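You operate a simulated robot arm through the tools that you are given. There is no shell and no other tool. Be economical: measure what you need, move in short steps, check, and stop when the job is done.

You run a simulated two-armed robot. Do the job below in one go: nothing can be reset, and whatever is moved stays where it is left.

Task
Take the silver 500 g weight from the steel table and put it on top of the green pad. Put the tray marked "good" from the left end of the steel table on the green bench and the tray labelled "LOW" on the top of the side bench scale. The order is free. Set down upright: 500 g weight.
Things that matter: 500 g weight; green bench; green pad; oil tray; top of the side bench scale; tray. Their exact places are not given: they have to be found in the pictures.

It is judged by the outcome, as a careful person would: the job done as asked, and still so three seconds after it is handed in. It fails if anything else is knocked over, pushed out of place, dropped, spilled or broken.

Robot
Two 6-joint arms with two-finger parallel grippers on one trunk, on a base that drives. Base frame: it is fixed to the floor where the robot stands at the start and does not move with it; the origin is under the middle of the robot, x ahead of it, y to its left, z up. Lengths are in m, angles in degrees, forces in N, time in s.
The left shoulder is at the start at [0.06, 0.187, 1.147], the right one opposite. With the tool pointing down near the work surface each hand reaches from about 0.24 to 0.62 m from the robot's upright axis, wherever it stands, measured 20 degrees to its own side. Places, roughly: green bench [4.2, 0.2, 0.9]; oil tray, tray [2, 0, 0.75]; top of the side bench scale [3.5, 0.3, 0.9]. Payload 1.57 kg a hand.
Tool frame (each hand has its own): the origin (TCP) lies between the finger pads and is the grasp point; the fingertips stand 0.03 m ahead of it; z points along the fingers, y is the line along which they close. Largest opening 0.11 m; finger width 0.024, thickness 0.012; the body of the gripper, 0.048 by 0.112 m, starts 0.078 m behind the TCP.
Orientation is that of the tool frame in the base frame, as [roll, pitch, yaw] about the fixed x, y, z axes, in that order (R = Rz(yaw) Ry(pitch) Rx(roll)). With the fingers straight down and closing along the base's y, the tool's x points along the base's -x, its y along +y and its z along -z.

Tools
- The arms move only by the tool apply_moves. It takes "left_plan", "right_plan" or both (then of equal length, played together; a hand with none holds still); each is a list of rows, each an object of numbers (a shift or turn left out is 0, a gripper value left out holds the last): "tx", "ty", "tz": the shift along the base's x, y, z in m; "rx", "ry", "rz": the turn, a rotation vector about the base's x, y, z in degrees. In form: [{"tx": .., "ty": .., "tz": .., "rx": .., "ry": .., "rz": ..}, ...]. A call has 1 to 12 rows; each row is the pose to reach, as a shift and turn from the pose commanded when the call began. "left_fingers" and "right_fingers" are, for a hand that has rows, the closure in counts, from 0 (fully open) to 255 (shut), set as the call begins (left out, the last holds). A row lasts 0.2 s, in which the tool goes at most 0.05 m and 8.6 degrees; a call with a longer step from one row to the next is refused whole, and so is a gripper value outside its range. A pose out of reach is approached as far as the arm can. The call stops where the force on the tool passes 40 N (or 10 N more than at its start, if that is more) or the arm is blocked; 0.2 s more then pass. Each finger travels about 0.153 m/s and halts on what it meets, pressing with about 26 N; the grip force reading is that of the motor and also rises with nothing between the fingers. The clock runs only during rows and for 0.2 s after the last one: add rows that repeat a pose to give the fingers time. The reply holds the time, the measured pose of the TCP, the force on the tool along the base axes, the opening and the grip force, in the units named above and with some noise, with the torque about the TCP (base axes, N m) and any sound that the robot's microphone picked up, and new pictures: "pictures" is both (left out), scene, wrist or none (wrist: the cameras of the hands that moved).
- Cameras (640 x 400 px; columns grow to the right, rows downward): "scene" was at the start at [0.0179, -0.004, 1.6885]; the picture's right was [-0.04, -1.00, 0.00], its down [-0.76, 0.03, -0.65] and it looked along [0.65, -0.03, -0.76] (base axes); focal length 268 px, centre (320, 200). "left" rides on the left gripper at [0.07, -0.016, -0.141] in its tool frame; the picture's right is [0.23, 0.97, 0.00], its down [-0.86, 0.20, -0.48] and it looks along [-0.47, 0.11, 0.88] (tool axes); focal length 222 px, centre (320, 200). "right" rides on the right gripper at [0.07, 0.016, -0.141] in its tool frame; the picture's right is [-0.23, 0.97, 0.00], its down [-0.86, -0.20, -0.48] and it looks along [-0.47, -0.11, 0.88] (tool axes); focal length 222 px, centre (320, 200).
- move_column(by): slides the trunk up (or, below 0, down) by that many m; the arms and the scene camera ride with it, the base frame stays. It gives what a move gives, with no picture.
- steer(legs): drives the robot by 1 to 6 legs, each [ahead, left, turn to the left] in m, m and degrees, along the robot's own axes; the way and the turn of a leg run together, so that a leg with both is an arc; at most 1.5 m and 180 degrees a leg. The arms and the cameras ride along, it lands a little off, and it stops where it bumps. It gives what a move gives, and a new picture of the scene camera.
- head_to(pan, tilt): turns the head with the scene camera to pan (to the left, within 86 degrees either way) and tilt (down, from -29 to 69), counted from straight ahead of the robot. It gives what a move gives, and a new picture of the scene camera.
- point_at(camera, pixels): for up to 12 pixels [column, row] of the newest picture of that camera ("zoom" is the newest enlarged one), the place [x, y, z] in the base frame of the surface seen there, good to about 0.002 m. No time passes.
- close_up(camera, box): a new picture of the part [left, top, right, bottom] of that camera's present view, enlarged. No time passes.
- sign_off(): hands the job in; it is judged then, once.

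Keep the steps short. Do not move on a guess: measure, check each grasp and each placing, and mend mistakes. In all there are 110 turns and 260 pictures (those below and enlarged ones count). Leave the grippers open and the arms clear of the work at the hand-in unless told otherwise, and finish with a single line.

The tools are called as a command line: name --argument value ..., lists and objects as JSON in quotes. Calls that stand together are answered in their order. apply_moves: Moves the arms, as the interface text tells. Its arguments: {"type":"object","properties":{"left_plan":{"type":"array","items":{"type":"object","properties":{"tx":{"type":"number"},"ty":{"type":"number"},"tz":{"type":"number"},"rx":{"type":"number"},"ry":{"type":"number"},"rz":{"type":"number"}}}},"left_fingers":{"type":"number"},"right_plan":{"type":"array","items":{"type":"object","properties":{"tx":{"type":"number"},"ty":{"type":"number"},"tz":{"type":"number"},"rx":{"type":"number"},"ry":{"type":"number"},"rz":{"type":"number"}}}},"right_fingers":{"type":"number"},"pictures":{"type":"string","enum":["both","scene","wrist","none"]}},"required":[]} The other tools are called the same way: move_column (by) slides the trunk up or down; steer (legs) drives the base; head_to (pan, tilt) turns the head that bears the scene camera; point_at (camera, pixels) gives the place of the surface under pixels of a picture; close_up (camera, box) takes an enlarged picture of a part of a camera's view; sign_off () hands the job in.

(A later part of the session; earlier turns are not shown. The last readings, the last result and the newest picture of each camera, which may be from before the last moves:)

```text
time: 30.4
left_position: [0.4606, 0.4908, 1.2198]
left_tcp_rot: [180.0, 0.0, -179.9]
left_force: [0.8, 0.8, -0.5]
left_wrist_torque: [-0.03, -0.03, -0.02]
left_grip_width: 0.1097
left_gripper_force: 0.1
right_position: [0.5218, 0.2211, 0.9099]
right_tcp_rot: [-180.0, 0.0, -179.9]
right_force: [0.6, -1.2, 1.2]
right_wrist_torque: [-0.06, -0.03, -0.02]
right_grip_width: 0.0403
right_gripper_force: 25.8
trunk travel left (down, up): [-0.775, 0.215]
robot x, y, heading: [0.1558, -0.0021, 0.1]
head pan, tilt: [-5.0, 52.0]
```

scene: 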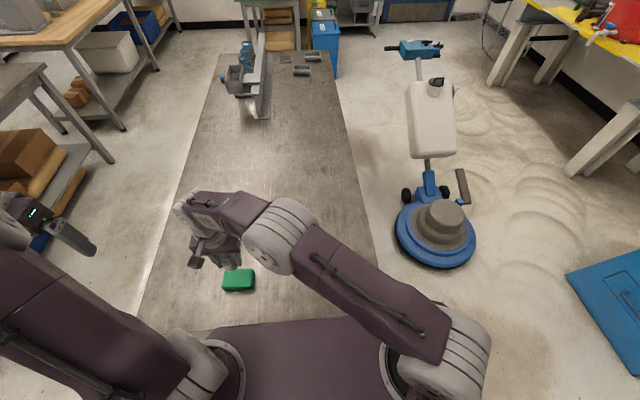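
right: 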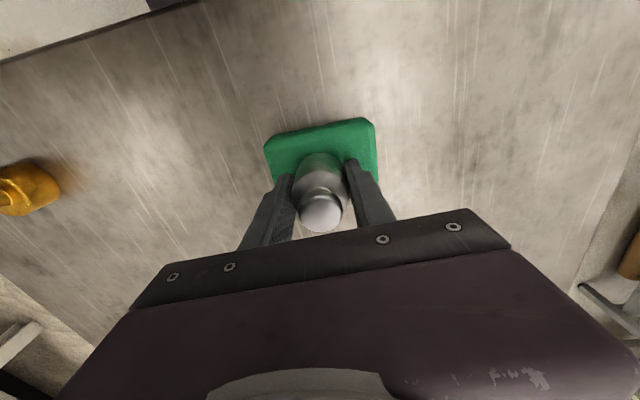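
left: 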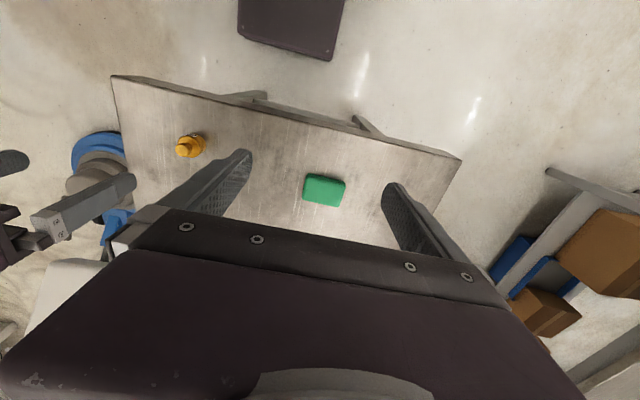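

Load has gone to the pad (force +1.2 N). Open the fingers, then rise.

apply_moves --right_fingers 0 --right_plan '[{"tz": 0}, {"tz": 0}, {"tz": 0}, {"tz": 0}]' --pictures "none"

apply_moves --right_plan '[{"tz": 0.03}, {"tz": 0.07}, {"tz": 0.11}, {"tz": 0.15}, {"tz": 0.19}, {"tz": 0.19}]' --pictures "wrist"

```text
time: 31.4
left_position: [0.4609, 0.4904, 1.2201]
left_tcp_rot: [180.0, 0.1, -179.9]
left_force: [-0.5, 0.3, 0.1]
left_wrist_torque: [0.0, -0.02, 0.0]
left_grip_width: 0.1099
left_gripper_force: 0.1
right_position: [0.5215, 0.2207, 0.9091]
right_tcp_rot: [-179.9, 0.1, -179.9]
right_force: [0.2, 0.4, 0.0]
right_wrist_torque: [0.0, -0.02, -0.01]
right_grip_width: 0.1101
right_gripper_force: 0.0
trunk travel left (down, up): [-0.775, 0.215]
robot x, y, heading: [0.1592, 0.0002, 0.4]
head pan, tilt: [-5.0, 52.0]
```

```text
time: 32.8
left_position: [0.4604, 0.4903, 1.2207]
left_tcp_rot: [180.0, 0.0, -179.9]
left_force: [-0.2, -1.3, -0.4]
left_wrist_torque: [0.0, -0.04, 0.01]
left_grip_width: 0.1102
left_gripper_force: 0.1
right_position: [0.5232, 0.2215, 1.1006]
right_tcp_rot: [-179.9, 0.0, -179.9]
right_force: [-0.6, 0.4, 0.4]
right_wrist_torque: [0.01, 0.0, 0.01]
right_grip_width: 0.1101
right_gripper_force: 0.0
trunk travel left (down, up): [-0.775, 0.215]
robot x, y, heading: [0.1605, 0.0009, 0.1]
head pan, tilt: [-5.0, 52.0]
```

right: 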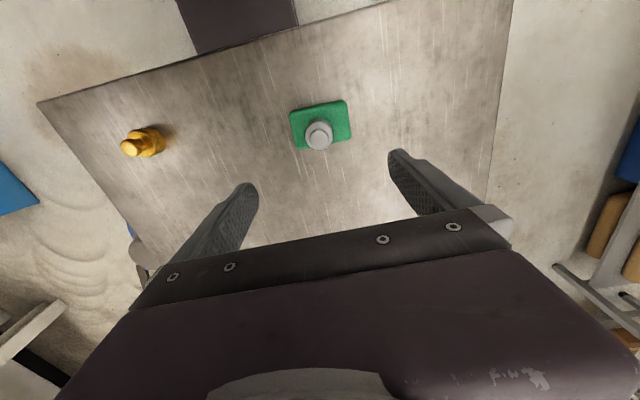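

The weight stands upright on the pad. Now bring both arms back to their own sides, high.

apply_moves --right_plan '[{"ty": -0.04, "tz": 0.02}, {"ty": -0.085, "tz": 0.04}, {"ty": -0.13, "tz": 0.06}, {"ty": -0.175, "tz": 0.08}, {"ty": -0.22, "tz": 0.09}, {"ty": -0.265, "tz": 0.09}, {"ty": -0.31, "tz": 0.09}, {"ty": -0.35, "tz": 0.09}, {"ty": -0.39, "tz": 0.09}, {"ty": -0.4, "tz": 0.09}]' --pictures "none"

apply_moves --left_plan '[{"ty": -0.045}, {"ty": -0.09}, {"ty": -0.135}, {"ty": -0.18}, {"ty": -0.22}, {"ty": -0.26}, {"ty": -0.29}]' --pictures "none"

head_to --pan 0 --tilt 15

head_to --pan 0 --tilt 30

```text
time: 35.0
left_position: [0.4605, 0.4897, 1.2205]
left_tcp_rot: [-180.0, 0.1, -179.9]
left_force: [0.5, 0.6, -0.9]
left_wrist_torque: [-0.01, 0.01, -0.05]
left_grip_width: 0.11
left_gripper_force: 0.0
right_position: [0.5251, -0.1803, 1.1907]
right_tcp_rot: [180.0, 0.0, -180.0]
right_force: [-0.6, -0.6, 0.3]
right_wrist_torque: [-0.02, 0.0, 0.03]
right_grip_width: 0.11
right_gripper_force: 0.1
trunk travel left (down, up): [-0.775, 0.215]
robot x, y, heading: [0.154, 0.0002, 0.2]
head pan, tilt: [-5.0, 52.0]
```

```text
time: 36.6
left_position: [0.4601, 0.1984, 1.2188]
left_tcp_rot: [180.0, 0.0, -179.9]
left_force: [-0.2, -0.2, 0.1]
left_wrist_torque: [0.05, -0.03, 0.02]
left_grip_width: 0.11
left_gripper_force: 0.1
right_position: [0.5232, -0.1784, 1.1908]
right_tcp_rot: [179.9, -0.1, -179.9]
right_force: [1.4, -0.9, 0.2]
right_wrist_torque: [0.03, 0.02, -0.01]
right_grip_width: 0.11
right_gripper_force: 0.0
trunk travel left (down, up): [-0.775, 0.215]
robot x, y, heading: [0.1554, -0.0007, 0.2]
head pan, tilt: [-5.0, 52.0]
```

```text
time: 37.7
left_position: [0.4615, 0.201, 1.2191]
left_tcp_rot: [180.0, 0.0, -179.9]
left_force: [0.6, -0.8, -0.6]
left_wrist_torque: [0.02, 0.03, 0.0]
left_grip_width: 0.1102
left_gripper_force: 0.1
right_position: [0.5229, -0.1793, 1.1903]
right_tcp_rot: [180.0, 0.0, -179.9]
right_force: [0.1, 0.3, -0.1]
right_wrist_torque: [0.01, -0.02, -0.01]
right_grip_width: 0.1101
right_gripper_force: 0.1
trunk travel left (down, up): [-0.775, 0.215]
robot x, y, heading: [0.1593, 0.0003, 0.4]
head pan, tilt: [0.0, 15.0]
```

scene: 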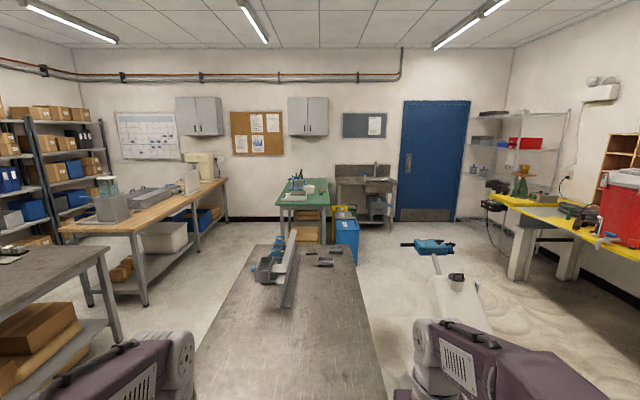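

```text
time: 38.4
left_position: [0.4629, 0.2005, 1.2189]
left_tcp_rot: [180.0, -0.1, -179.9]
left_force: [0.7, 0.6, -0.1]
left_wrist_torque: [-0.01, -0.03, 0.0]
left_grip_width: 0.11
left_gripper_force: 0.1
right_position: [0.5238, -0.1798, 1.1913]
right_tcp_rot: [180.0, 0.0, -179.8]
right_force: [-0.2, -0.2, -0.1]
right_wrist_torque: [0.03, 0.01, -0.04]
right_grip_width: 0.1099
right_gripper_force: 0.1
trunk travel left (down, up): [-0.775, 0.215]
robot x, y, heading: [0.1587, -0.0006, -0.0]
head pan, tilt: [0.0, 30.0]
```

scene: 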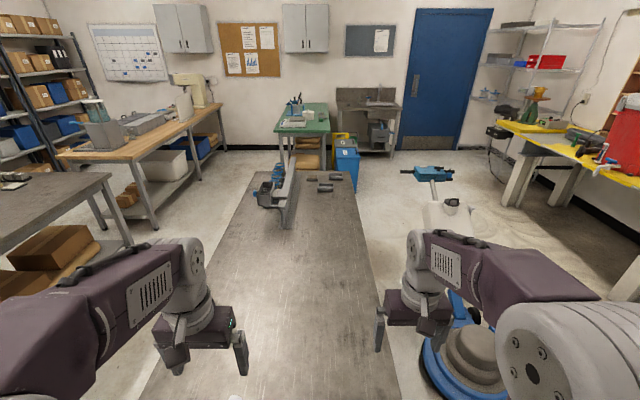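

Let me enlarge the far table end and the green bench.

close_up --camera "scene" --box '[240, 90, 360, 165]'

close_up --camera "scene" --box '[240, 155, 368, 235]'

point_at --camera "scene" --pixels '[[294, 124], [290, 120], [275, 131], [331, 131], [328, 105], [278, 106], [312, 176], [325, 188], [335, 177], [271, 188], [290, 222], [355, 188]]'

```text
5.33 times, centred on (300, 128) of scene
```

zoom: 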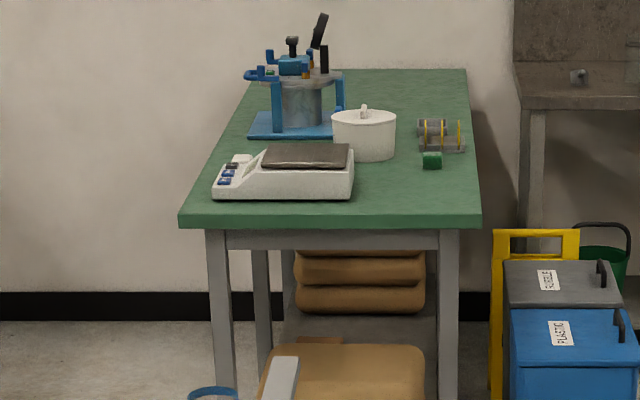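

```text
5.00 times, centred on (304, 195) of scene
```

zoom: 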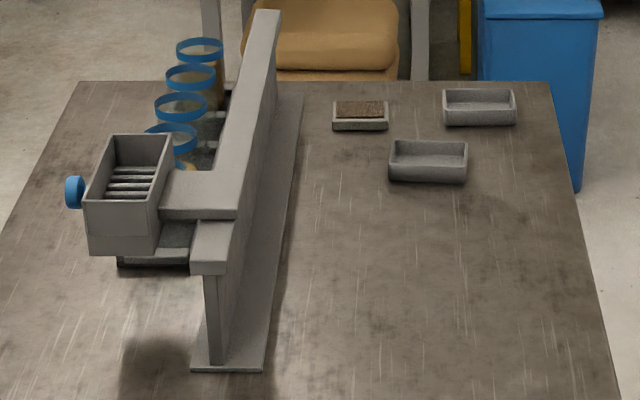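

```text
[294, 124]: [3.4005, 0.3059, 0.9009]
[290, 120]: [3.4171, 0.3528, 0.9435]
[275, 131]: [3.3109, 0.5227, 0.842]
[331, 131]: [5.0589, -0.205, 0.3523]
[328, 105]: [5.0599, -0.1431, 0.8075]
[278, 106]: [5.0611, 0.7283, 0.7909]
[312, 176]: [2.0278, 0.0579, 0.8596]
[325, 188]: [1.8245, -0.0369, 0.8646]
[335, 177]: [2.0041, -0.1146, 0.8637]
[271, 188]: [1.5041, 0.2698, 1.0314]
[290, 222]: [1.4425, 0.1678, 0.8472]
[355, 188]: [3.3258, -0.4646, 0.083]
```

The scale stands on the near edge of the green bench (~3.4, 0.3). I need a drive path to the far end; look left and right for corridors.

point_at --camera "scene" --pixels '[[132, 248], [155, 228], [108, 180], [130, 150], [200, 180], [250, 230], [390, 260], [500, 200], [530, 225], [455, 190], [450, 245], [420, 350]]'

head_to --pan 55 --tilt 35

head_to --pan -50 --tilt 35

```text
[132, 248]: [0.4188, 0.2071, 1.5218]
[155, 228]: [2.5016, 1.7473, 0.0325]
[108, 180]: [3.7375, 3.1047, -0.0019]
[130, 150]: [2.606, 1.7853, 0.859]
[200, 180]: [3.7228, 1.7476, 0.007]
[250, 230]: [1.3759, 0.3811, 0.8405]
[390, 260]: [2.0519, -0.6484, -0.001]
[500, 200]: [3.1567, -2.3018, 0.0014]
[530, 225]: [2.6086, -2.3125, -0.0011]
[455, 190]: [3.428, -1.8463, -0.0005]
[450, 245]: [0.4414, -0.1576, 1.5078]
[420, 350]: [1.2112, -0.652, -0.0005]
```

```text
time: 39.7
left_position: [0.4614, 0.2005, 1.2191]
left_tcp_rot: [-180.0, -0.1, -179.9]
left_force: [-0.7, 1.3, 0.3]
left_wrist_torque: [0.02, -0.02, 0.01]
left_grip_width: 0.11
left_gripper_force: 0.2
right_position: [0.5225, -0.1801, 1.1896]
right_tcp_rot: [180.0, 0.0, -179.9]
right_force: [-0.3, 0.2, 0.4]
right_wrist_torque: [0.0, -0.01, -0.01]
right_grip_width: 0.1102
right_gripper_force: 0.2
trunk travel left (down, up): [-0.775, 0.215]
robot x, y, heading: [0.158, -0.0009, 0.3]
head pan, tilt: [55.0, 35.0]
```

scene: 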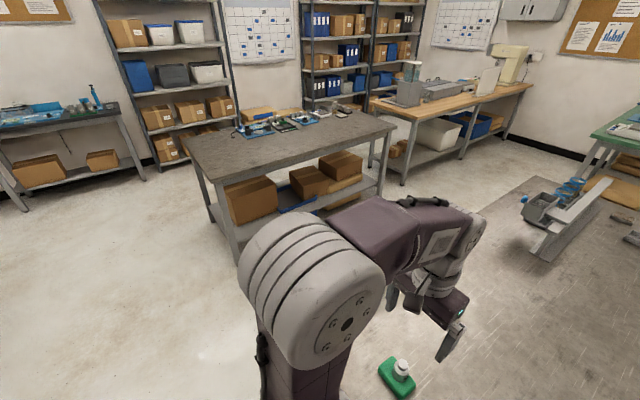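

```text
time: 41.5
left_position: [0.4617, 0.2001, 1.2202]
left_tcp_rot: [-180.0, 0.0, -179.9]
left_force: [-0.2, 0.4, 0.2]
left_wrist_torque: [-0.01, 0.0, 0.03]
left_grip_width: 0.1099
left_gripper_force: 0.0
right_position: [0.5226, -0.1794, 1.1912]
right_tcp_rot: [179.9, 0.0, -179.9]
right_force: [0.2, 0.9, 0.7]
right_wrist_torque: [0.04, 0.02, -0.01]
right_grip_width: 0.1102
right_gripper_force: 0.1
trunk travel left (down, up): [-0.775, 0.215]
robot x, y, heading: [0.1593, -0.0028, 0.3]
head pan, tilt: [-50.0, 35.0]
```

scene: 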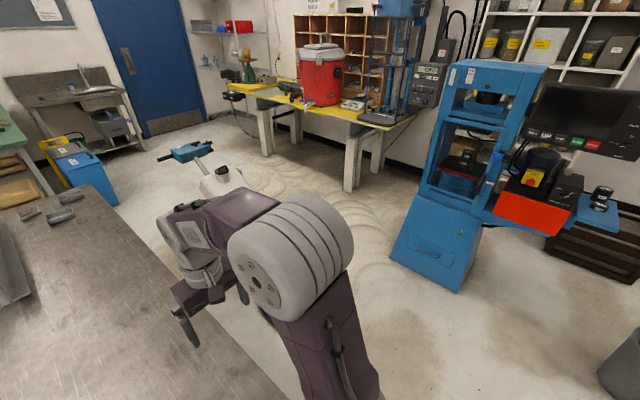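

point_at --camera "scene" --pixels '[[455, 292], [392, 258], [350, 190], [120, 205], [112, 340], [185, 370], [300, 200], [52, 192], [185, 160], [215, 180], [130, 195]]'

head_to --pan 45 --tilt 40

```text
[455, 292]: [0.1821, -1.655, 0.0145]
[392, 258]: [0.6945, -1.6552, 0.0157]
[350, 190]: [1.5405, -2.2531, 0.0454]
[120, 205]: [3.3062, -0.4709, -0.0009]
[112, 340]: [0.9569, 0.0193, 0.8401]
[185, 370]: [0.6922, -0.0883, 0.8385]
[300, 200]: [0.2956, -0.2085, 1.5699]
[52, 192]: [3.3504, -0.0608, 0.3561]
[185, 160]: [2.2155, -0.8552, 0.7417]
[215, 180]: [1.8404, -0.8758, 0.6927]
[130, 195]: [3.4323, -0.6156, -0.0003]
```

```text
time: 43.2
left_position: [0.4616, 0.2014, 1.2194]
left_tcp_rot: [179.9, 0.0, -179.8]
left_force: [-0.5, 0.6, -0.6]
left_wrist_torque: [0.04, -0.01, 0.01]
left_grip_width: 0.1099
left_gripper_force: 0.1
right_position: [0.5237, -0.1801, 1.1901]
right_tcp_rot: [-180.0, 0.0, -180.0]
right_force: [1.6, 0.3, 0.7]
right_wrist_torque: [-0.02, 0.01, -0.01]
right_grip_width: 0.1099
right_gripper_force: 0.0
trunk travel left (down, up): [-0.775, 0.215]
robot x, y, heading: [0.1534, 0.0027, -0.2]
head pan, tilt: [45.0, 40.0]
```

scene: 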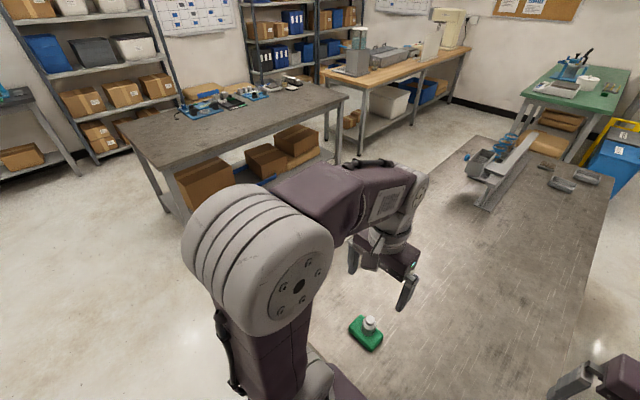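

point_at --camera "scene" --pixels '[[335, 97], [190, 168], [370, 148], [470, 138], [610, 180], [450, 130], [165, 205], [440, 170], [600, 200], [530, 98], [632, 115]]'

close_up --camera "scene" --box '[460, 120, 620, 220]'

```text
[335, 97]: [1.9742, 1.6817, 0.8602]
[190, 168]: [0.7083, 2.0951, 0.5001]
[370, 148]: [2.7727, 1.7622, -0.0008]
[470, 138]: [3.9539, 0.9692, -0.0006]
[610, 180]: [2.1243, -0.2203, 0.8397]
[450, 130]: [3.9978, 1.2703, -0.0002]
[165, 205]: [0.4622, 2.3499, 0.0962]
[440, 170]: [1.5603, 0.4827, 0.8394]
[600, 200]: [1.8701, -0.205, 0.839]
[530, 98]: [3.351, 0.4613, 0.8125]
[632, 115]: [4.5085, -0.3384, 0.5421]
```

```text
4.00 times, centred on (540, 170) of scene
```

zoom: 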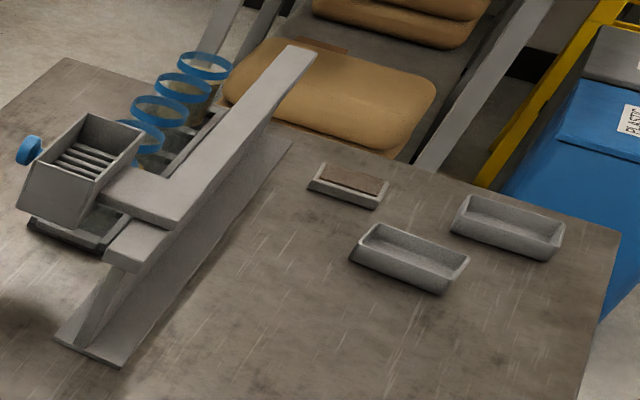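

Corridor on the left is free: table edge y≈0.48, grey bench edge y≈1.6. I'll back off, strafe left 1.0 m, and drive along it.

steer --legs '[[-0.3, 0, 0], [0, 1.0, 0]]'

head_to --pan 0 --tilt 30

```text
time: 50.0
left_position: [0.1625, 1.1993, 1.2197]
left_tcp_rot: [179.9, 0.0, -180.0]
left_force: [-0.1, -0.1, 0.7]
left_wrist_torque: [-0.01, -0.02, 0.03]
left_grip_width: 0.1102
left_gripper_force: 0.0
right_position: [0.2219, 0.8178, 1.1913]
right_tcp_rot: [-180.0, 0.0, -180.0]
right_force: [-0.7, -1.8, -0.2]
right_wrist_torque: [0.0, -0.01, -0.02]
right_grip_width: 0.1101
right_gripper_force: 0.0
trunk travel left (down, up): [-0.775, 0.215]
robot x, y, heading: [-0.142, 1.0001, -0.2]
head pan, tilt: [45.0, 40.0]
```

scene: 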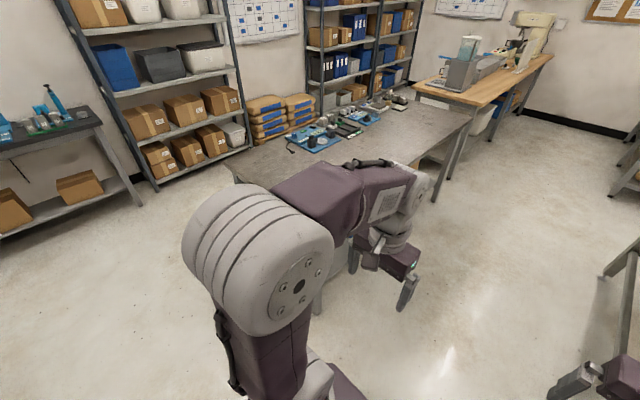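

```text
time: 51.1
left_position: [0.1626, 1.1985, 1.2193]
left_tcp_rot: [179.9, 0.0, -179.9]
left_force: [0.8, -0.4, -1.2]
left_wrist_torque: [0.0, -0.03, -0.02]
left_grip_width: 0.11
left_gripper_force: 0.1
right_position: [0.2222, 0.8184, 1.1903]
right_tcp_rot: [179.9, 0.0, -180.0]
right_force: [-0.5, 1.1, 0.1]
right_wrist_torque: [-0.04, 0.0, -0.01]
right_grip_width: 0.1101
right_gripper_force: 0.1
trunk travel left (down, up): [-0.775, 0.215]
robot x, y, heading: [-0.145, 1.0029, 0.0]
head pan, tilt: [0.0, 30.0]
```

scene: 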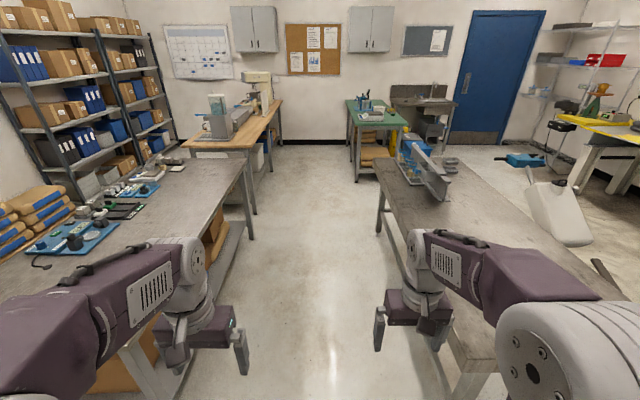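

point_at --camera "scene" --pixels '[[240, 165], [250, 238], [150, 330], [255, 210], [380, 230], [420, 250], [445, 300], [350, 130]]'

```text
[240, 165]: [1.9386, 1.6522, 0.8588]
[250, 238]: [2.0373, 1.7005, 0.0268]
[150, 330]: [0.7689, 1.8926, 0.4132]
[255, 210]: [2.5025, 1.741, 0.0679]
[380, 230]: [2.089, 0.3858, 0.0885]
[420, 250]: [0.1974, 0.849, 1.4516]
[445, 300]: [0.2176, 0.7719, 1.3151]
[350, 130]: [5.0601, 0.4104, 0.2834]
```

The lane from y≈0.48 to ≈1.6 is clear. Drive ahead to x≈2.7.

steer --legs '[[1.42, 0, 0], [1.42, 0, 0]]'

```text
time: 64.8
left_position: [2.992, 1.2031, 1.2209]
left_tcp_rot: [180.0, 0.0, -179.9]
left_force: [-0.3, -0.8, 0.2]
left_wrist_torque: [0.03, 0.0, 0.01]
left_grip_width: 0.1099
left_gripper_force: 0.2
right_position: [3.0524, 0.8236, 1.191]
right_tcp_rot: [179.9, 0.0, -179.8]
right_force: [0.1, 0.0, 0.1]
right_wrist_torque: [-0.01, 0.0, -0.01]
right_grip_width: 0.1099
right_gripper_force: 0.0
trunk travel left (down, up): [-0.775, 0.215]
robot x, y, heading: [2.6874, 1.0031, 0.1]
head pan, tilt: [0.0, 30.0]
```

scene: 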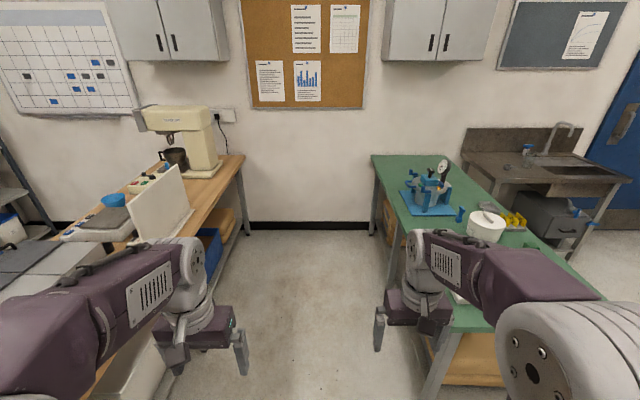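

Now turn right 180° here, with clear space around, then move to the table's far end facing it.

steer --legs '[[0, 0, -180], [0, 0.9, 0]]'

head_to --pan 0 --tilt 50

```text
time: 76.9
left_position: [2.3733, -0.09, 1.2212]
left_tcp_rot: [180.0, 0.1, -0.6]
left_force: [0.3, 0.1, -0.1]
left_wrist_torque: [0.0, 0.03, 0.03]
left_grip_width: 0.1101
left_gripper_force: 0.0
right_position: [2.3178, 0.2912, 1.1908]
right_tcp_rot: [180.0, 0.0, -0.6]
right_force: [0.2, 0.2, 0.2]
right_wrist_torque: [0.04, 0.01, 0.01]
right_grip_width: 0.11
right_gripper_force: 0.0
trunk travel left (down, up): [-0.775, 0.215]
robot x, y, heading: [2.6804, 0.1097, 179.3]
head pan, tilt: [0.0, 30.0]
```

scene: 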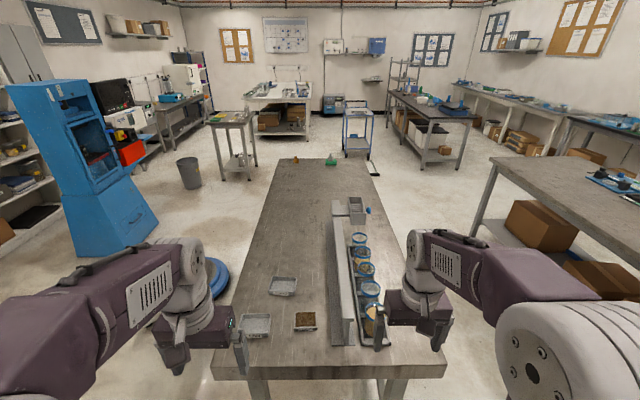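

```text
time: 77.7
left_position: [2.3744, -0.0911, 1.2207]
left_tcp_rot: [179.9, 0.0, -0.6]
left_force: [0.2, -0.2, 1.1]
left_wrist_torque: [-0.02, 0.03, 0.0]
left_grip_width: 0.1101
left_gripper_force: 0.0
right_position: [2.3159, 0.2915, 1.1889]
right_tcp_rot: [179.9, 0.0, -0.7]
right_force: [1.2, 0.3, 0.0]
right_wrist_torque: [0.0, 0.01, 0.0]
right_grip_width: 0.1101
right_gripper_force: 0.0
trunk travel left (down, up): [-0.775, 0.215]
robot x, y, heading: [2.678, 0.1062, 179.3]
head pan, tilt: [0.0, 50.0]
```

scene: 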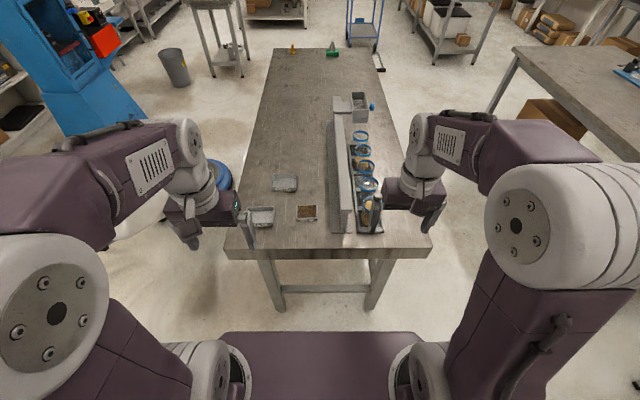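

close_up --camera "scene" --box '[230, 160, 342, 230]'

close_up --camera "scene" --box '[316, 85, 412, 240]'

```text
5.71 times, centred on (286, 195) of scene
```

zoom: 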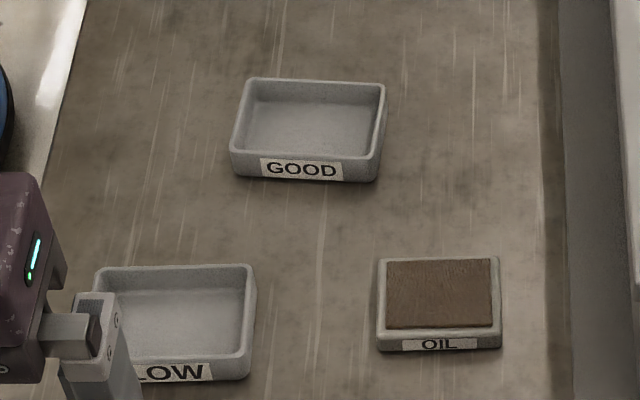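

```text
2.58 times, centred on (364, 162) of scene
```

zoom: 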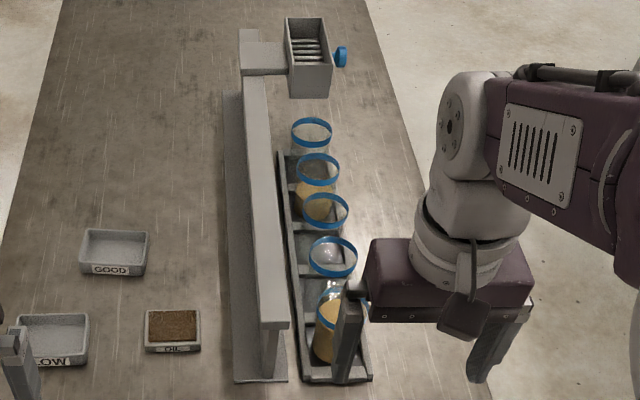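

Labels are readable: GOOD, LOW and OIL (to be left alone). Measure the trays' corners.

close_up --camera "scene" --box '[230, 160, 342, 230]'

point_at --camera "zoom" --pixels '[[238, 90], [248, 81], [378, 85], [372, 158], [235, 152], [305, 120], [312, 82], [180, 362], [250, 360], [252, 268], [180, 268], [190, 310]]'

point_at --camera "scene" --pixels '[[237, 259], [420, 255], [298, 219], [317, 219], [316, 206], [298, 206], [290, 248]]'

```text
5.71 times, centred on (286, 195) of scene
```

zoom: 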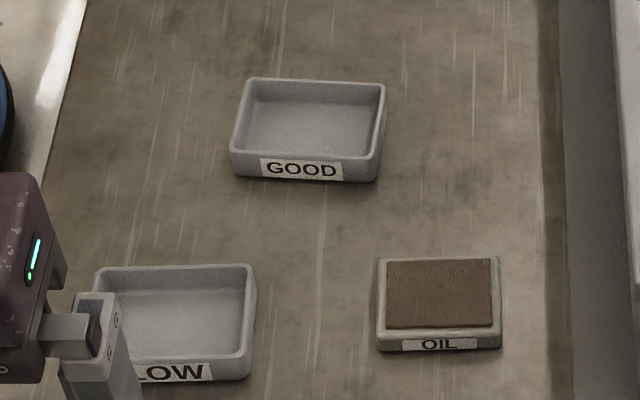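

```text
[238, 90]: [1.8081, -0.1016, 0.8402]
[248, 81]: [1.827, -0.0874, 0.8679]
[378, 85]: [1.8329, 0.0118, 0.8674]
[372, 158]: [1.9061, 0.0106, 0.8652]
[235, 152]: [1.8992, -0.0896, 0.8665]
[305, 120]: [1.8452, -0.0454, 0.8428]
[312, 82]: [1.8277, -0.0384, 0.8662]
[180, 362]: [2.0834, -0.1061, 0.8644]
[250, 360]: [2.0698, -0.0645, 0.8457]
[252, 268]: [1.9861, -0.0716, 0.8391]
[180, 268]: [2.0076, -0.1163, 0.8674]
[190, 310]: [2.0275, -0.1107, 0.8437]
```

```text
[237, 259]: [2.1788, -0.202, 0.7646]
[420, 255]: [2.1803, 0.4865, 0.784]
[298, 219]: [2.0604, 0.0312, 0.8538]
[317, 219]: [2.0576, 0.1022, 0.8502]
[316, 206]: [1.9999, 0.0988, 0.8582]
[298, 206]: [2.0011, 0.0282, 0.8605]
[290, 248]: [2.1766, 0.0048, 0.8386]
```

GOOD spans x 1.825–1.908, y −0.09–0.012; LOW about x 2.005–2.085; rims at z 0.868. I'll grip across the short (x) side, so turn both tools 90°, then drive nearer: right hand takes GOOD, left takes LOW.

apply_moves --left_plan '[{"rz": 8.2}, {"rz": 16.4}, {"rz": 24.6}, {"rz": 32.8}, {"rz": 41}, {"rz": 49.2}, {"rz": 57.4}, {"rz": 65.6}, {"rz": 73.8}, {"rz": 82}, {"rz": 90.6}, {"rz": 90.6}]' --right_plan '[{"rz": -8.1}, {"rz": -16.2}, {"rz": -24.4}, {"rz": -32.5}, {"rz": -40.6}, {"rz": -48.8}, {"rz": -56.9}, {"rz": -65}, {"rz": -73.1}, {"rz": -81.2}, {"rz": -89.4}, {"rz": -89.4}]' --pictures "scene"

steer --legs '[[0, 0.2, 0.7], [0.27, 0, 0]]'

```text
time: 80.3
left_position: [2.373, -0.09, 1.2203]
left_tcp_rot: [180.0, 0.1, 90.1]
left_force: [-0.1, -0.1, 0.5]
left_wrist_torque: [0.0, -0.03, -0.03]
left_grip_width: 0.1101
left_gripper_force: 0.0
right_position: [2.3174, 0.291, 1.1904]
right_tcp_rot: [-180.0, 0.0, -90.0]
right_force: [0.1, -1.3, -0.3]
right_wrist_torque: [0.0, 0.02, 0.03]
right_grip_width: 0.1097
right_gripper_force: 0.0
trunk travel left (down, up): [-0.775, 0.215]
robot x, y, heading: [2.6844, 0.1041, 179.3]
head pan, tilt: [0.0, 50.0]
```

scene: 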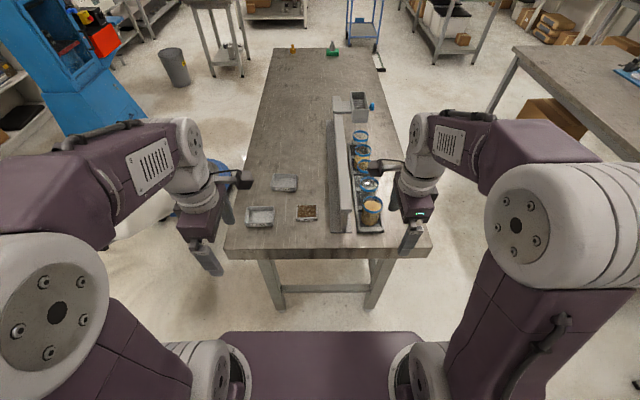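

```text
time: 83.5
left_position: [2.1052, -0.2931, 1.2195]
left_tcp_rot: [-179.9, 0.1, 90.5]
left_force: [-0.2, -0.1, 0.1]
left_wrist_torque: [0.05, 0.01, 0.02]
left_grip_width: 0.1101
left_gripper_force: 0.0
right_position: [2.0444, 0.0865, 1.1922]
right_tcp_rot: [179.9, 0.0, -89.3]
right_force: [0.9, -0.2, -0.1]
right_wrist_torque: [0.01, -0.01, -0.01]
right_grip_width: 0.1102
right_gripper_force: 0.1
trunk travel left (down, up): [-0.775, 0.215]
robot x, y, heading: [2.4081, -0.0946, -179.9]
head pan, tilt: [0.0, 50.0]
```

scene: 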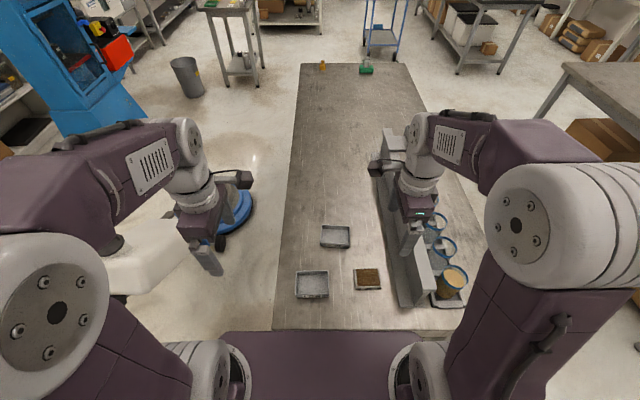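

Now both trays are unobstructed at (336,236) and (312,284). Enlarge and measure.

close_up --camera "scene" --box '[280, 215, 400, 305]'

```text
4.44 times, centred on (340, 260) of scene
```

zoom: 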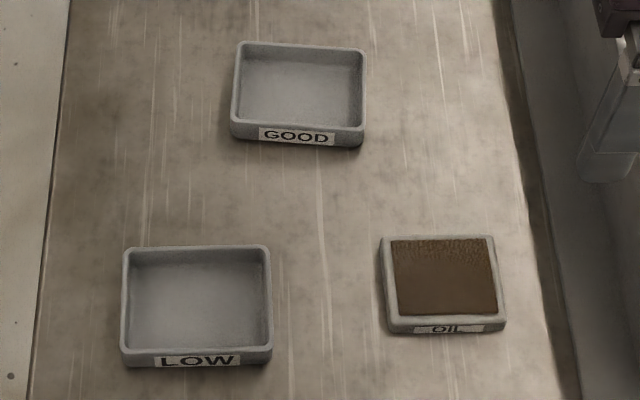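

point_at --camera "zoom" --pixels '[[241, 45], [362, 53], [360, 128], [234, 120], [300, 45], [297, 124], [128, 252], [266, 250], [267, 346], [125, 348], [198, 248], [197, 350]]'

```text
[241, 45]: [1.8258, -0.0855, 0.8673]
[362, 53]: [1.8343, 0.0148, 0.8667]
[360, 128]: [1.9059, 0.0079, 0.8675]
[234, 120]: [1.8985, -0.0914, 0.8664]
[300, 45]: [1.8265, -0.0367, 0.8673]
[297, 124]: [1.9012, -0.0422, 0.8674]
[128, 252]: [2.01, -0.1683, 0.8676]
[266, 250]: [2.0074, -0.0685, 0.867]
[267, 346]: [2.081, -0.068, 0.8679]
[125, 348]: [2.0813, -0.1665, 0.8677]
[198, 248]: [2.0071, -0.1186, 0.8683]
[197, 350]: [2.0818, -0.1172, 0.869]
```

GOOD centre (1.866,−0.039), tilted ≈−5°; LOW centre (2.045,−0.118), ≈+1°. Bring the right hand over GOOD, stopping at z≈0.98.

apply_moves --right_fingers 0 --right_plan '[{"tx": -0.035, "ty": -0.025, "rz": -3}, {"tx": -0.07, "ty": -0.05, "rz": -5.4}, {"tx": -0.105, "ty": -0.075, "rz": -5.4}, {"tx": -0.14, "ty": -0.1, "rz": -5.4}, {"tx": -0.178, "ty": -0.125, "rz": -5.4}, {"tx": -0.178, "ty": -0.125, "tz": -0.045, "rz": -5.4}, {"tx": -0.178, "ty": -0.125, "tz": -0.09, "rz": -5.4}, {"tx": -0.178, "ty": -0.125, "tz": -0.135, "rz": -5.4}, {"tx": -0.178, "ty": -0.125, "tz": -0.18, "rz": -5.4}, {"tx": -0.178, "ty": -0.125, "tz": -0.21, "rz": -5.4}, {"tx": -0.178, "ty": -0.125, "tz": -0.21, "rz": -5.4}]'

```text
time: 85.8
left_position: [2.1027, -0.2936, 1.2201]
left_tcp_rot: [-179.9, 0.0, 90.5]
left_force: [0.3, 0.0, 0.3]
left_wrist_torque: [-0.01, 0.02, -0.01]
left_grip_width: 0.1099
left_gripper_force: 0.2
right_position: [1.8649, -0.0381, 0.9804]
right_tcp_rot: [-180.0, 0.0, -94.7]
right_force: [-0.2, 0.1, -0.2]
right_wrist_torque: [-0.01, 0.02, 0.01]
right_grip_width: 0.1098
right_gripper_force: 0.0
trunk travel left (down, up): [-0.775, 0.215]
robot x, y, heading: [2.4137, -0.0945, -180.1]
head pan, tilt: [0.0, 50.0]
```

scene: 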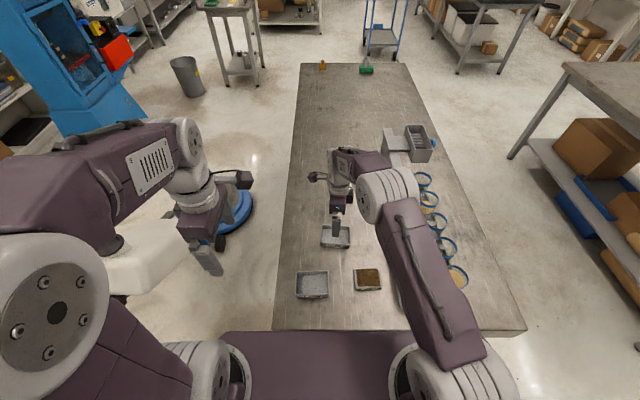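
right: 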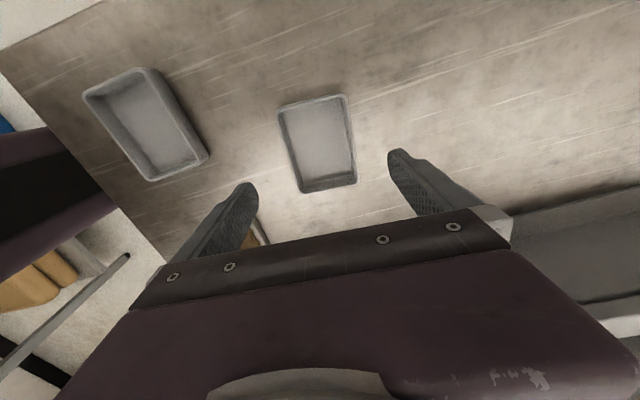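

Aligned over the tray with clearance on each side. Descend to z≈0.876 so fingertips straddle the rim.

apply_moves --right_plan '[{"tz": -0.04}, {"tz": -0.07}, {"tz": -0.07}]' --pictures "wrist"

```text
time: 86.7
left_position: [2.1043, -0.2927, 1.2213]
left_tcp_rot: [180.0, 0.0, 90.6]
left_force: [0.7, -0.4, -0.3]
left_wrist_torque: [-0.01, 0.02, -0.06]
left_grip_width: 0.1101
left_gripper_force: 0.0
right_position: [1.8652, -0.038, 0.9104]
right_tcp_rot: [-180.0, 0.0, -94.7]
right_force: [0.2, 0.3, -0.6]
right_wrist_torque: [-0.02, 0.02, -0.01]
right_grip_width: 0.1099
right_gripper_force: 0.1
trunk travel left (down, up): [-0.775, 0.215]
robot x, y, heading: [2.4084, -0.0948, -180.0]
head pan, tilt: [0.0, 50.0]
```

right: 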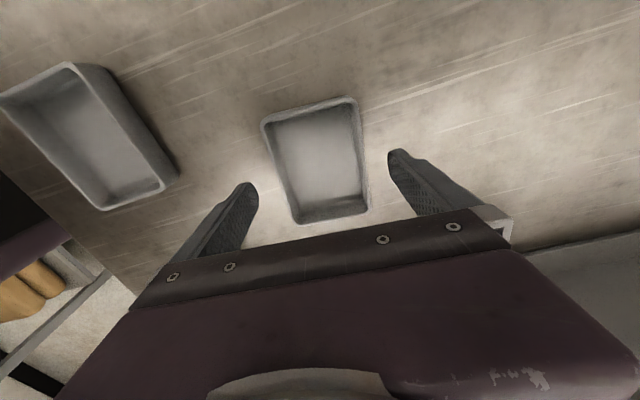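

apply_moves --right_plan '[{"tz": -0.02}, {"tz": -0.035}, {"tz": -0.035}]' --pictures "wrist"

```text
time: 87.5
left_position: [2.1041, -0.2936, 1.2208]
left_tcp_rot: [-180.0, 0.0, 90.7]
left_force: [0.2, -0.4, 0.1]
left_wrist_torque: [0.01, 0.02, -0.01]
left_grip_width: 0.11
left_gripper_force: 0.0
right_position: [1.8654, -0.0376, 0.8749]
right_tcp_rot: [180.0, 0.1, -94.7]
right_force: [-1.0, -0.6, 0.0]
right_wrist_torque: [0.03, 0.02, 0.03]
right_grip_width: 0.1098
right_gripper_force: 0.2
trunk travel left (down, up): [-0.775, 0.215]
robot x, y, heading: [2.4061, -0.0957, -179.9]
head pan, tilt: [0.0, 50.0]
```

right: 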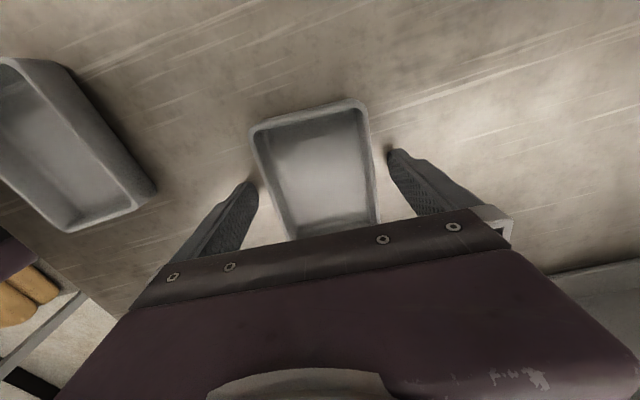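

Straddling the rim at z 0.875. Close, then lift.

apply_moves --right_fingers 255 --right_plan '[{"tz": 0}, {"tz": 0}, {"tz": 0}, {"tz": 0}]' --pictures "wrist"

```text
time: 88.5
left_position: [2.1038, -0.2935, 1.2201]
left_tcp_rot: [179.9, 0.0, 90.7]
left_force: [-0.1, 0.2, 0.2]
left_wrist_torque: [-0.02, 0.02, 0.01]
left_grip_width: 0.11
left_gripper_force: 0.0
right_position: [1.8658, -0.0376, 0.8741]
right_tcp_rot: [180.0, 0.0, -94.7]
right_force: [0.8, 0.1, -0.5]
right_wrist_torque: [0.0, -0.01, 0.02]
right_grip_width: 0.0791
right_gripper_force: 26.2
trunk travel left (down, up): [-0.775, 0.215]
robot x, y, heading: [2.4111, -0.0916, -180.0]
head pan, tilt: [0.0, 50.0]
```

right: 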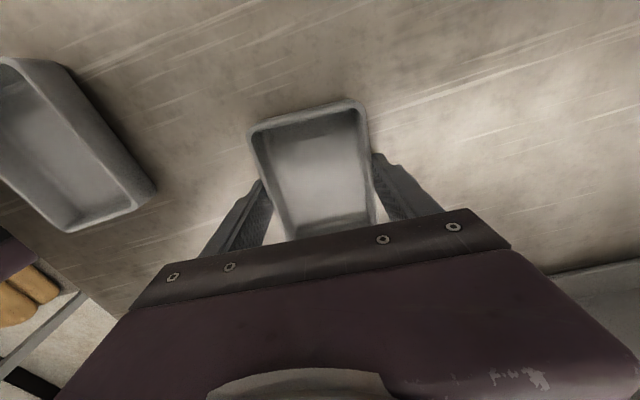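

Gripped at 79 mm. Lift back along the same path.

apply_moves --right_plan '[{"tz": 0.02}, {"tz": 0.05}, {"tz": 0.09}, {"tz": 0.13}, {"tz": 0.13}]' --pictures "wrist"

apply_moves --right_plan '[{"tz": 0.04}, {"tz": 0.08}, {"tz": 0.12}, {"tz": 0.16}, {"tz": 0.185, "tx": 0.025, "ty": 0.03}, {"tz": 0.185, "tx": 0.055, "ty": 0.06}, {"tz": 0.185, "tx": 0.085, "ty": 0.09}, {"tz": 0.185, "tx": 0.115, "ty": 0.12}, {"tz": 0.185, "tx": 0.145, "ty": 0.145}, {"tz": 0.185, "tx": 0.178, "ty": 0.16}, {"tz": 0.185, "tx": 0.178, "ty": 0.16}]' --pictures "both"

```text
time: 89.7
left_position: [2.1033, -0.2926, 1.2205]
left_tcp_rot: [-180.0, 0.1, 90.5]
left_force: [-0.7, 1.1, -0.3]
left_wrist_torque: [-0.01, 0.01, 0.04]
left_grip_width: 0.1101
left_gripper_force: 0.2
right_position: [1.865, -0.0374, 1.006]
right_tcp_rot: [179.9, 0.1, -94.7]
right_force: [-0.1, 1.3, -0.9]
right_wrist_torque: [-0.02, -0.01, -0.01]
right_grip_width: 0.0793
right_gripper_force: 25.9
trunk travel left (down, up): [-0.775, 0.215]
robot x, y, heading: [2.4099, -0.0943, -179.5]
head pan, tilt: [0.0, 50.0]
```

right: 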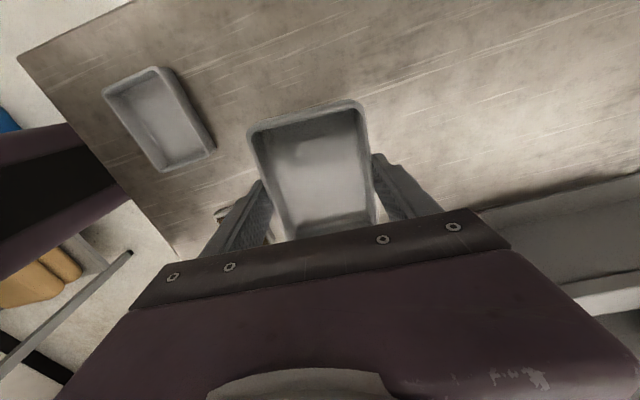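

```text
time: 92.0
left_position: [2.1033, -0.2931, 1.2211]
left_tcp_rot: [180.0, 0.0, 90.7]
left_force: [-0.6, 0.1, -0.3]
left_wrist_torque: [0.02, 0.01, -0.01]
left_grip_width: 0.1101
left_gripper_force: 0.0
right_position: [2.0439, 0.1231, 1.1894]
right_tcp_rot: [-180.0, 0.0, -94.8]
right_force: [0.0, 0.2, -1.0]
right_wrist_torque: [0.01, -0.01, -0.01]
right_grip_width: 0.0793
right_gripper_force: 25.8
trunk travel left (down, up): [-0.775, 0.215]
robot x, y, heading: [2.4097, -0.0916, -180.0]
head pan, tilt: [0.0, 50.0]
```

scene: 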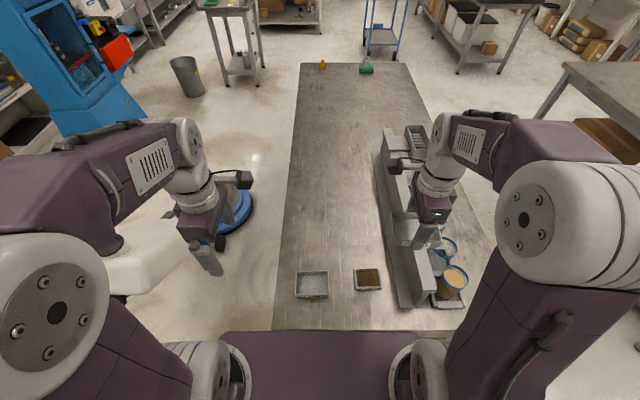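
right: 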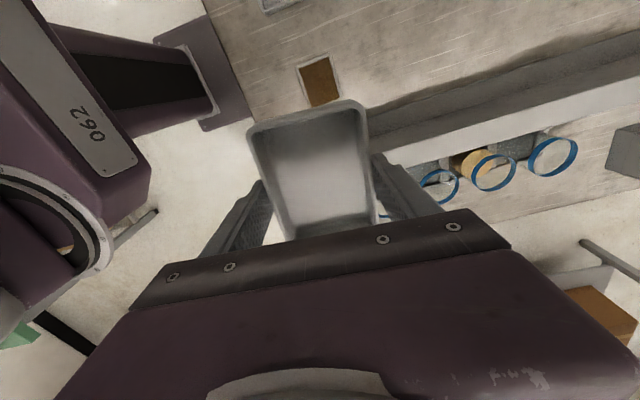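

GOOD is held. Now left hand above LOW (2.045,−0.118), lowering to z≈0.98.

apply_moves --left_fingers 0 --left_plan '[{"tx": -0.015, "ty": 0.045}, {"tx": -0.03, "ty": 0.09}, {"tx": -0.045, "ty": 0.135}, {"tx": -0.058, "ty": 0.175}, {"tx": -0.058, "ty": 0.175, "tz": -0.045}, {"tx": -0.058, "ty": 0.175, "tz": -0.09}, {"tx": -0.058, "ty": 0.175, "tz": -0.135}, {"tx": -0.058, "ty": 0.175, "tz": -0.18}, {"tx": -0.058, "ty": 0.175, "tz": -0.225}, {"tx": -0.058, "ty": 0.175, "tz": -0.25}, {"tx": -0.058, "ty": 0.175, "tz": -0.25}]'

```text
time: 94.5
left_position: [2.0465, -0.1187, 0.9685]
left_tcp_rot: [-180.0, -0.1, 90.5]
left_force: [0.6, 0.9, -0.7]
left_wrist_torque: [0.0, 0.01, -0.01]
left_grip_width: 0.1102
left_gripper_force: 0.0
right_position: [2.044, 0.1224, 1.1895]
right_tcp_rot: [180.0, 0.0, -94.7]
right_force: [-0.4, 0.2, -1.0]
right_wrist_torque: [-0.01, 0.0, 0.01]
right_grip_width: 0.0793
right_gripper_force: 26.2
trunk travel left (down, up): [-0.775, 0.215]
robot x, y, heading: [2.4094, -0.0916, -180.1]
head pan, tilt: [0.0, 50.0]
```

scene: 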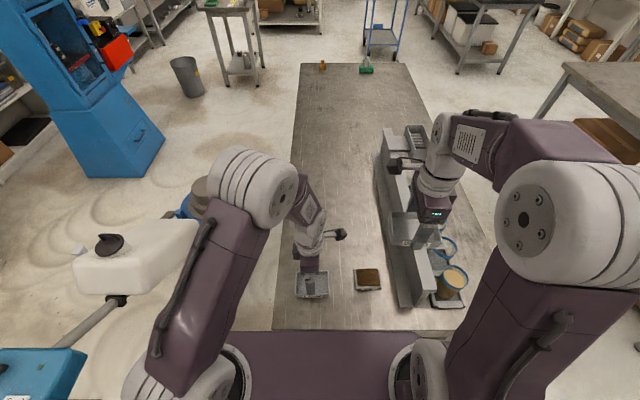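
left: 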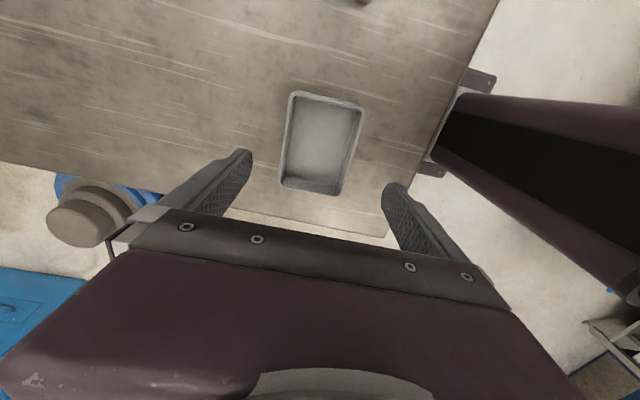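

Centred between the fingers. Descend to z≈0.875.

apply_moves --left_plan '[{"tz": -0.035}, {"tz": -0.07}, {"tz": -0.094}, {"tz": -0.094}]' --pictures "wrist"

```text
time: 95.5
left_position: [2.0446, -0.1184, 0.8761]
left_tcp_rot: [-180.0, 0.0, 90.7]
left_force: [-0.5, -0.9, 0.7]
left_wrist_torque: [0.02, 0.0, 0.01]
left_grip_width: 0.1098
left_gripper_force: 0.1
right_position: [2.0431, 0.1226, 1.1893]
right_tcp_rot: [179.9, 0.0, -94.6]
right_force: [-0.6, 0.4, -1.1]
right_wrist_torque: [0.01, 0.03, -0.02]
right_grip_width: 0.0793
right_gripper_force: 26.3
trunk travel left (down, up): [-0.775, 0.215]
robot x, y, heading: [2.4103, -0.0916, -180.3]
head pan, tilt: [0.0, 50.0]
```

left: 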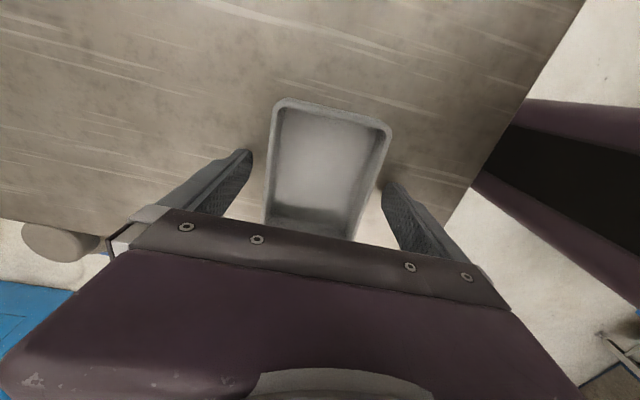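

apply_moves --left_fingers 255 --left_plan '[{"tz": 0}, {"tz": 0}, {"tz": 0}, {"tz": 0}]' --pictures "none"

apply_moves --left_plan '[{"tz": 0.02}, {"tz": 0.05}, {"tz": 0.09}, {"tz": 0.13}, {"tz": 0.17}, {"tz": 0.21}, {"tz": 0.25}, {"tz": 0.29}, {"tz": 0.31, "ty": -0.04}, {"tz": 0.31, "ty": -0.08}, {"tz": 0.31, "ty": -0.12}, {"tz": 0.31, "ty": -0.12}]' --pictures "both"

```text
time: 96.5
left_position: [2.0462, -0.1186, 0.8753]
left_tcp_rot: [-180.0, 0.0, 90.5]
left_force: [-0.3, -0.4, 0.0]
left_wrist_torque: [-0.02, 0.03, 0.01]
left_grip_width: 0.0792
left_gripper_force: 25.9
right_position: [2.0446, 0.1217, 1.19]
right_tcp_rot: [179.9, 0.0, -94.7]
right_force: [-0.1, 0.4, -1.2]
right_wrist_torque: [0.01, -0.01, 0.02]
right_grip_width: 0.0789
right_gripper_force: 26.2
trunk travel left (down, up): [-0.775, 0.215]
robot x, y, heading: [2.4108, -0.0913, -180.3]
head pan, tilt: [0.0, 50.0]
```

```text
time: 99.0
left_position: [2.0449, -0.2382, 1.1879]
left_tcp_rot: [-179.9, 0.0, 90.6]
left_force: [0.4, 0.1, -1.6]
left_wrist_torque: [-0.01, 0.02, 0.01]
left_grip_width: 0.0793
left_gripper_force: 26.0
right_position: [2.0442, 0.1238, 1.1902]
right_tcp_rot: [-180.0, 0.0, -94.7]
right_force: [-0.8, 0.3, -1.2]
right_wrist_torque: [0.01, 0.04, -0.04]
right_grip_width: 0.0793
right_gripper_force: 26.0
trunk travel left (down, up): [-0.775, 0.215]
robot x, y, heading: [2.4073, -0.0941, -180.2]
head pan, tilt: [0.0, 50.0]
```

scene: 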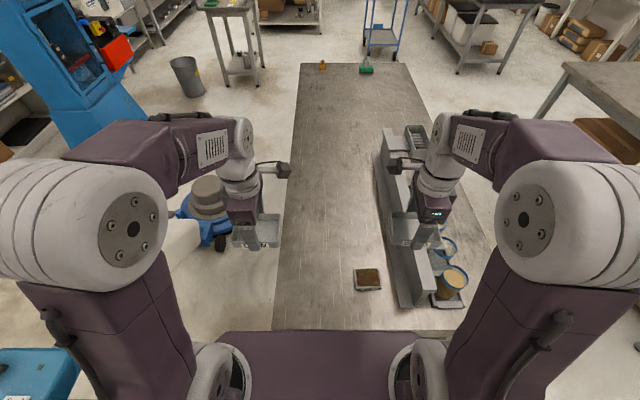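
left: 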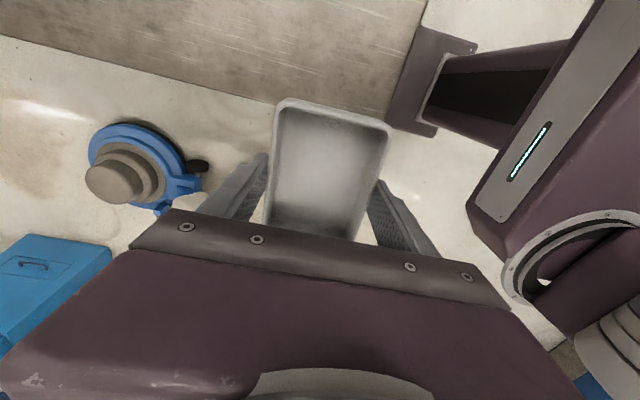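

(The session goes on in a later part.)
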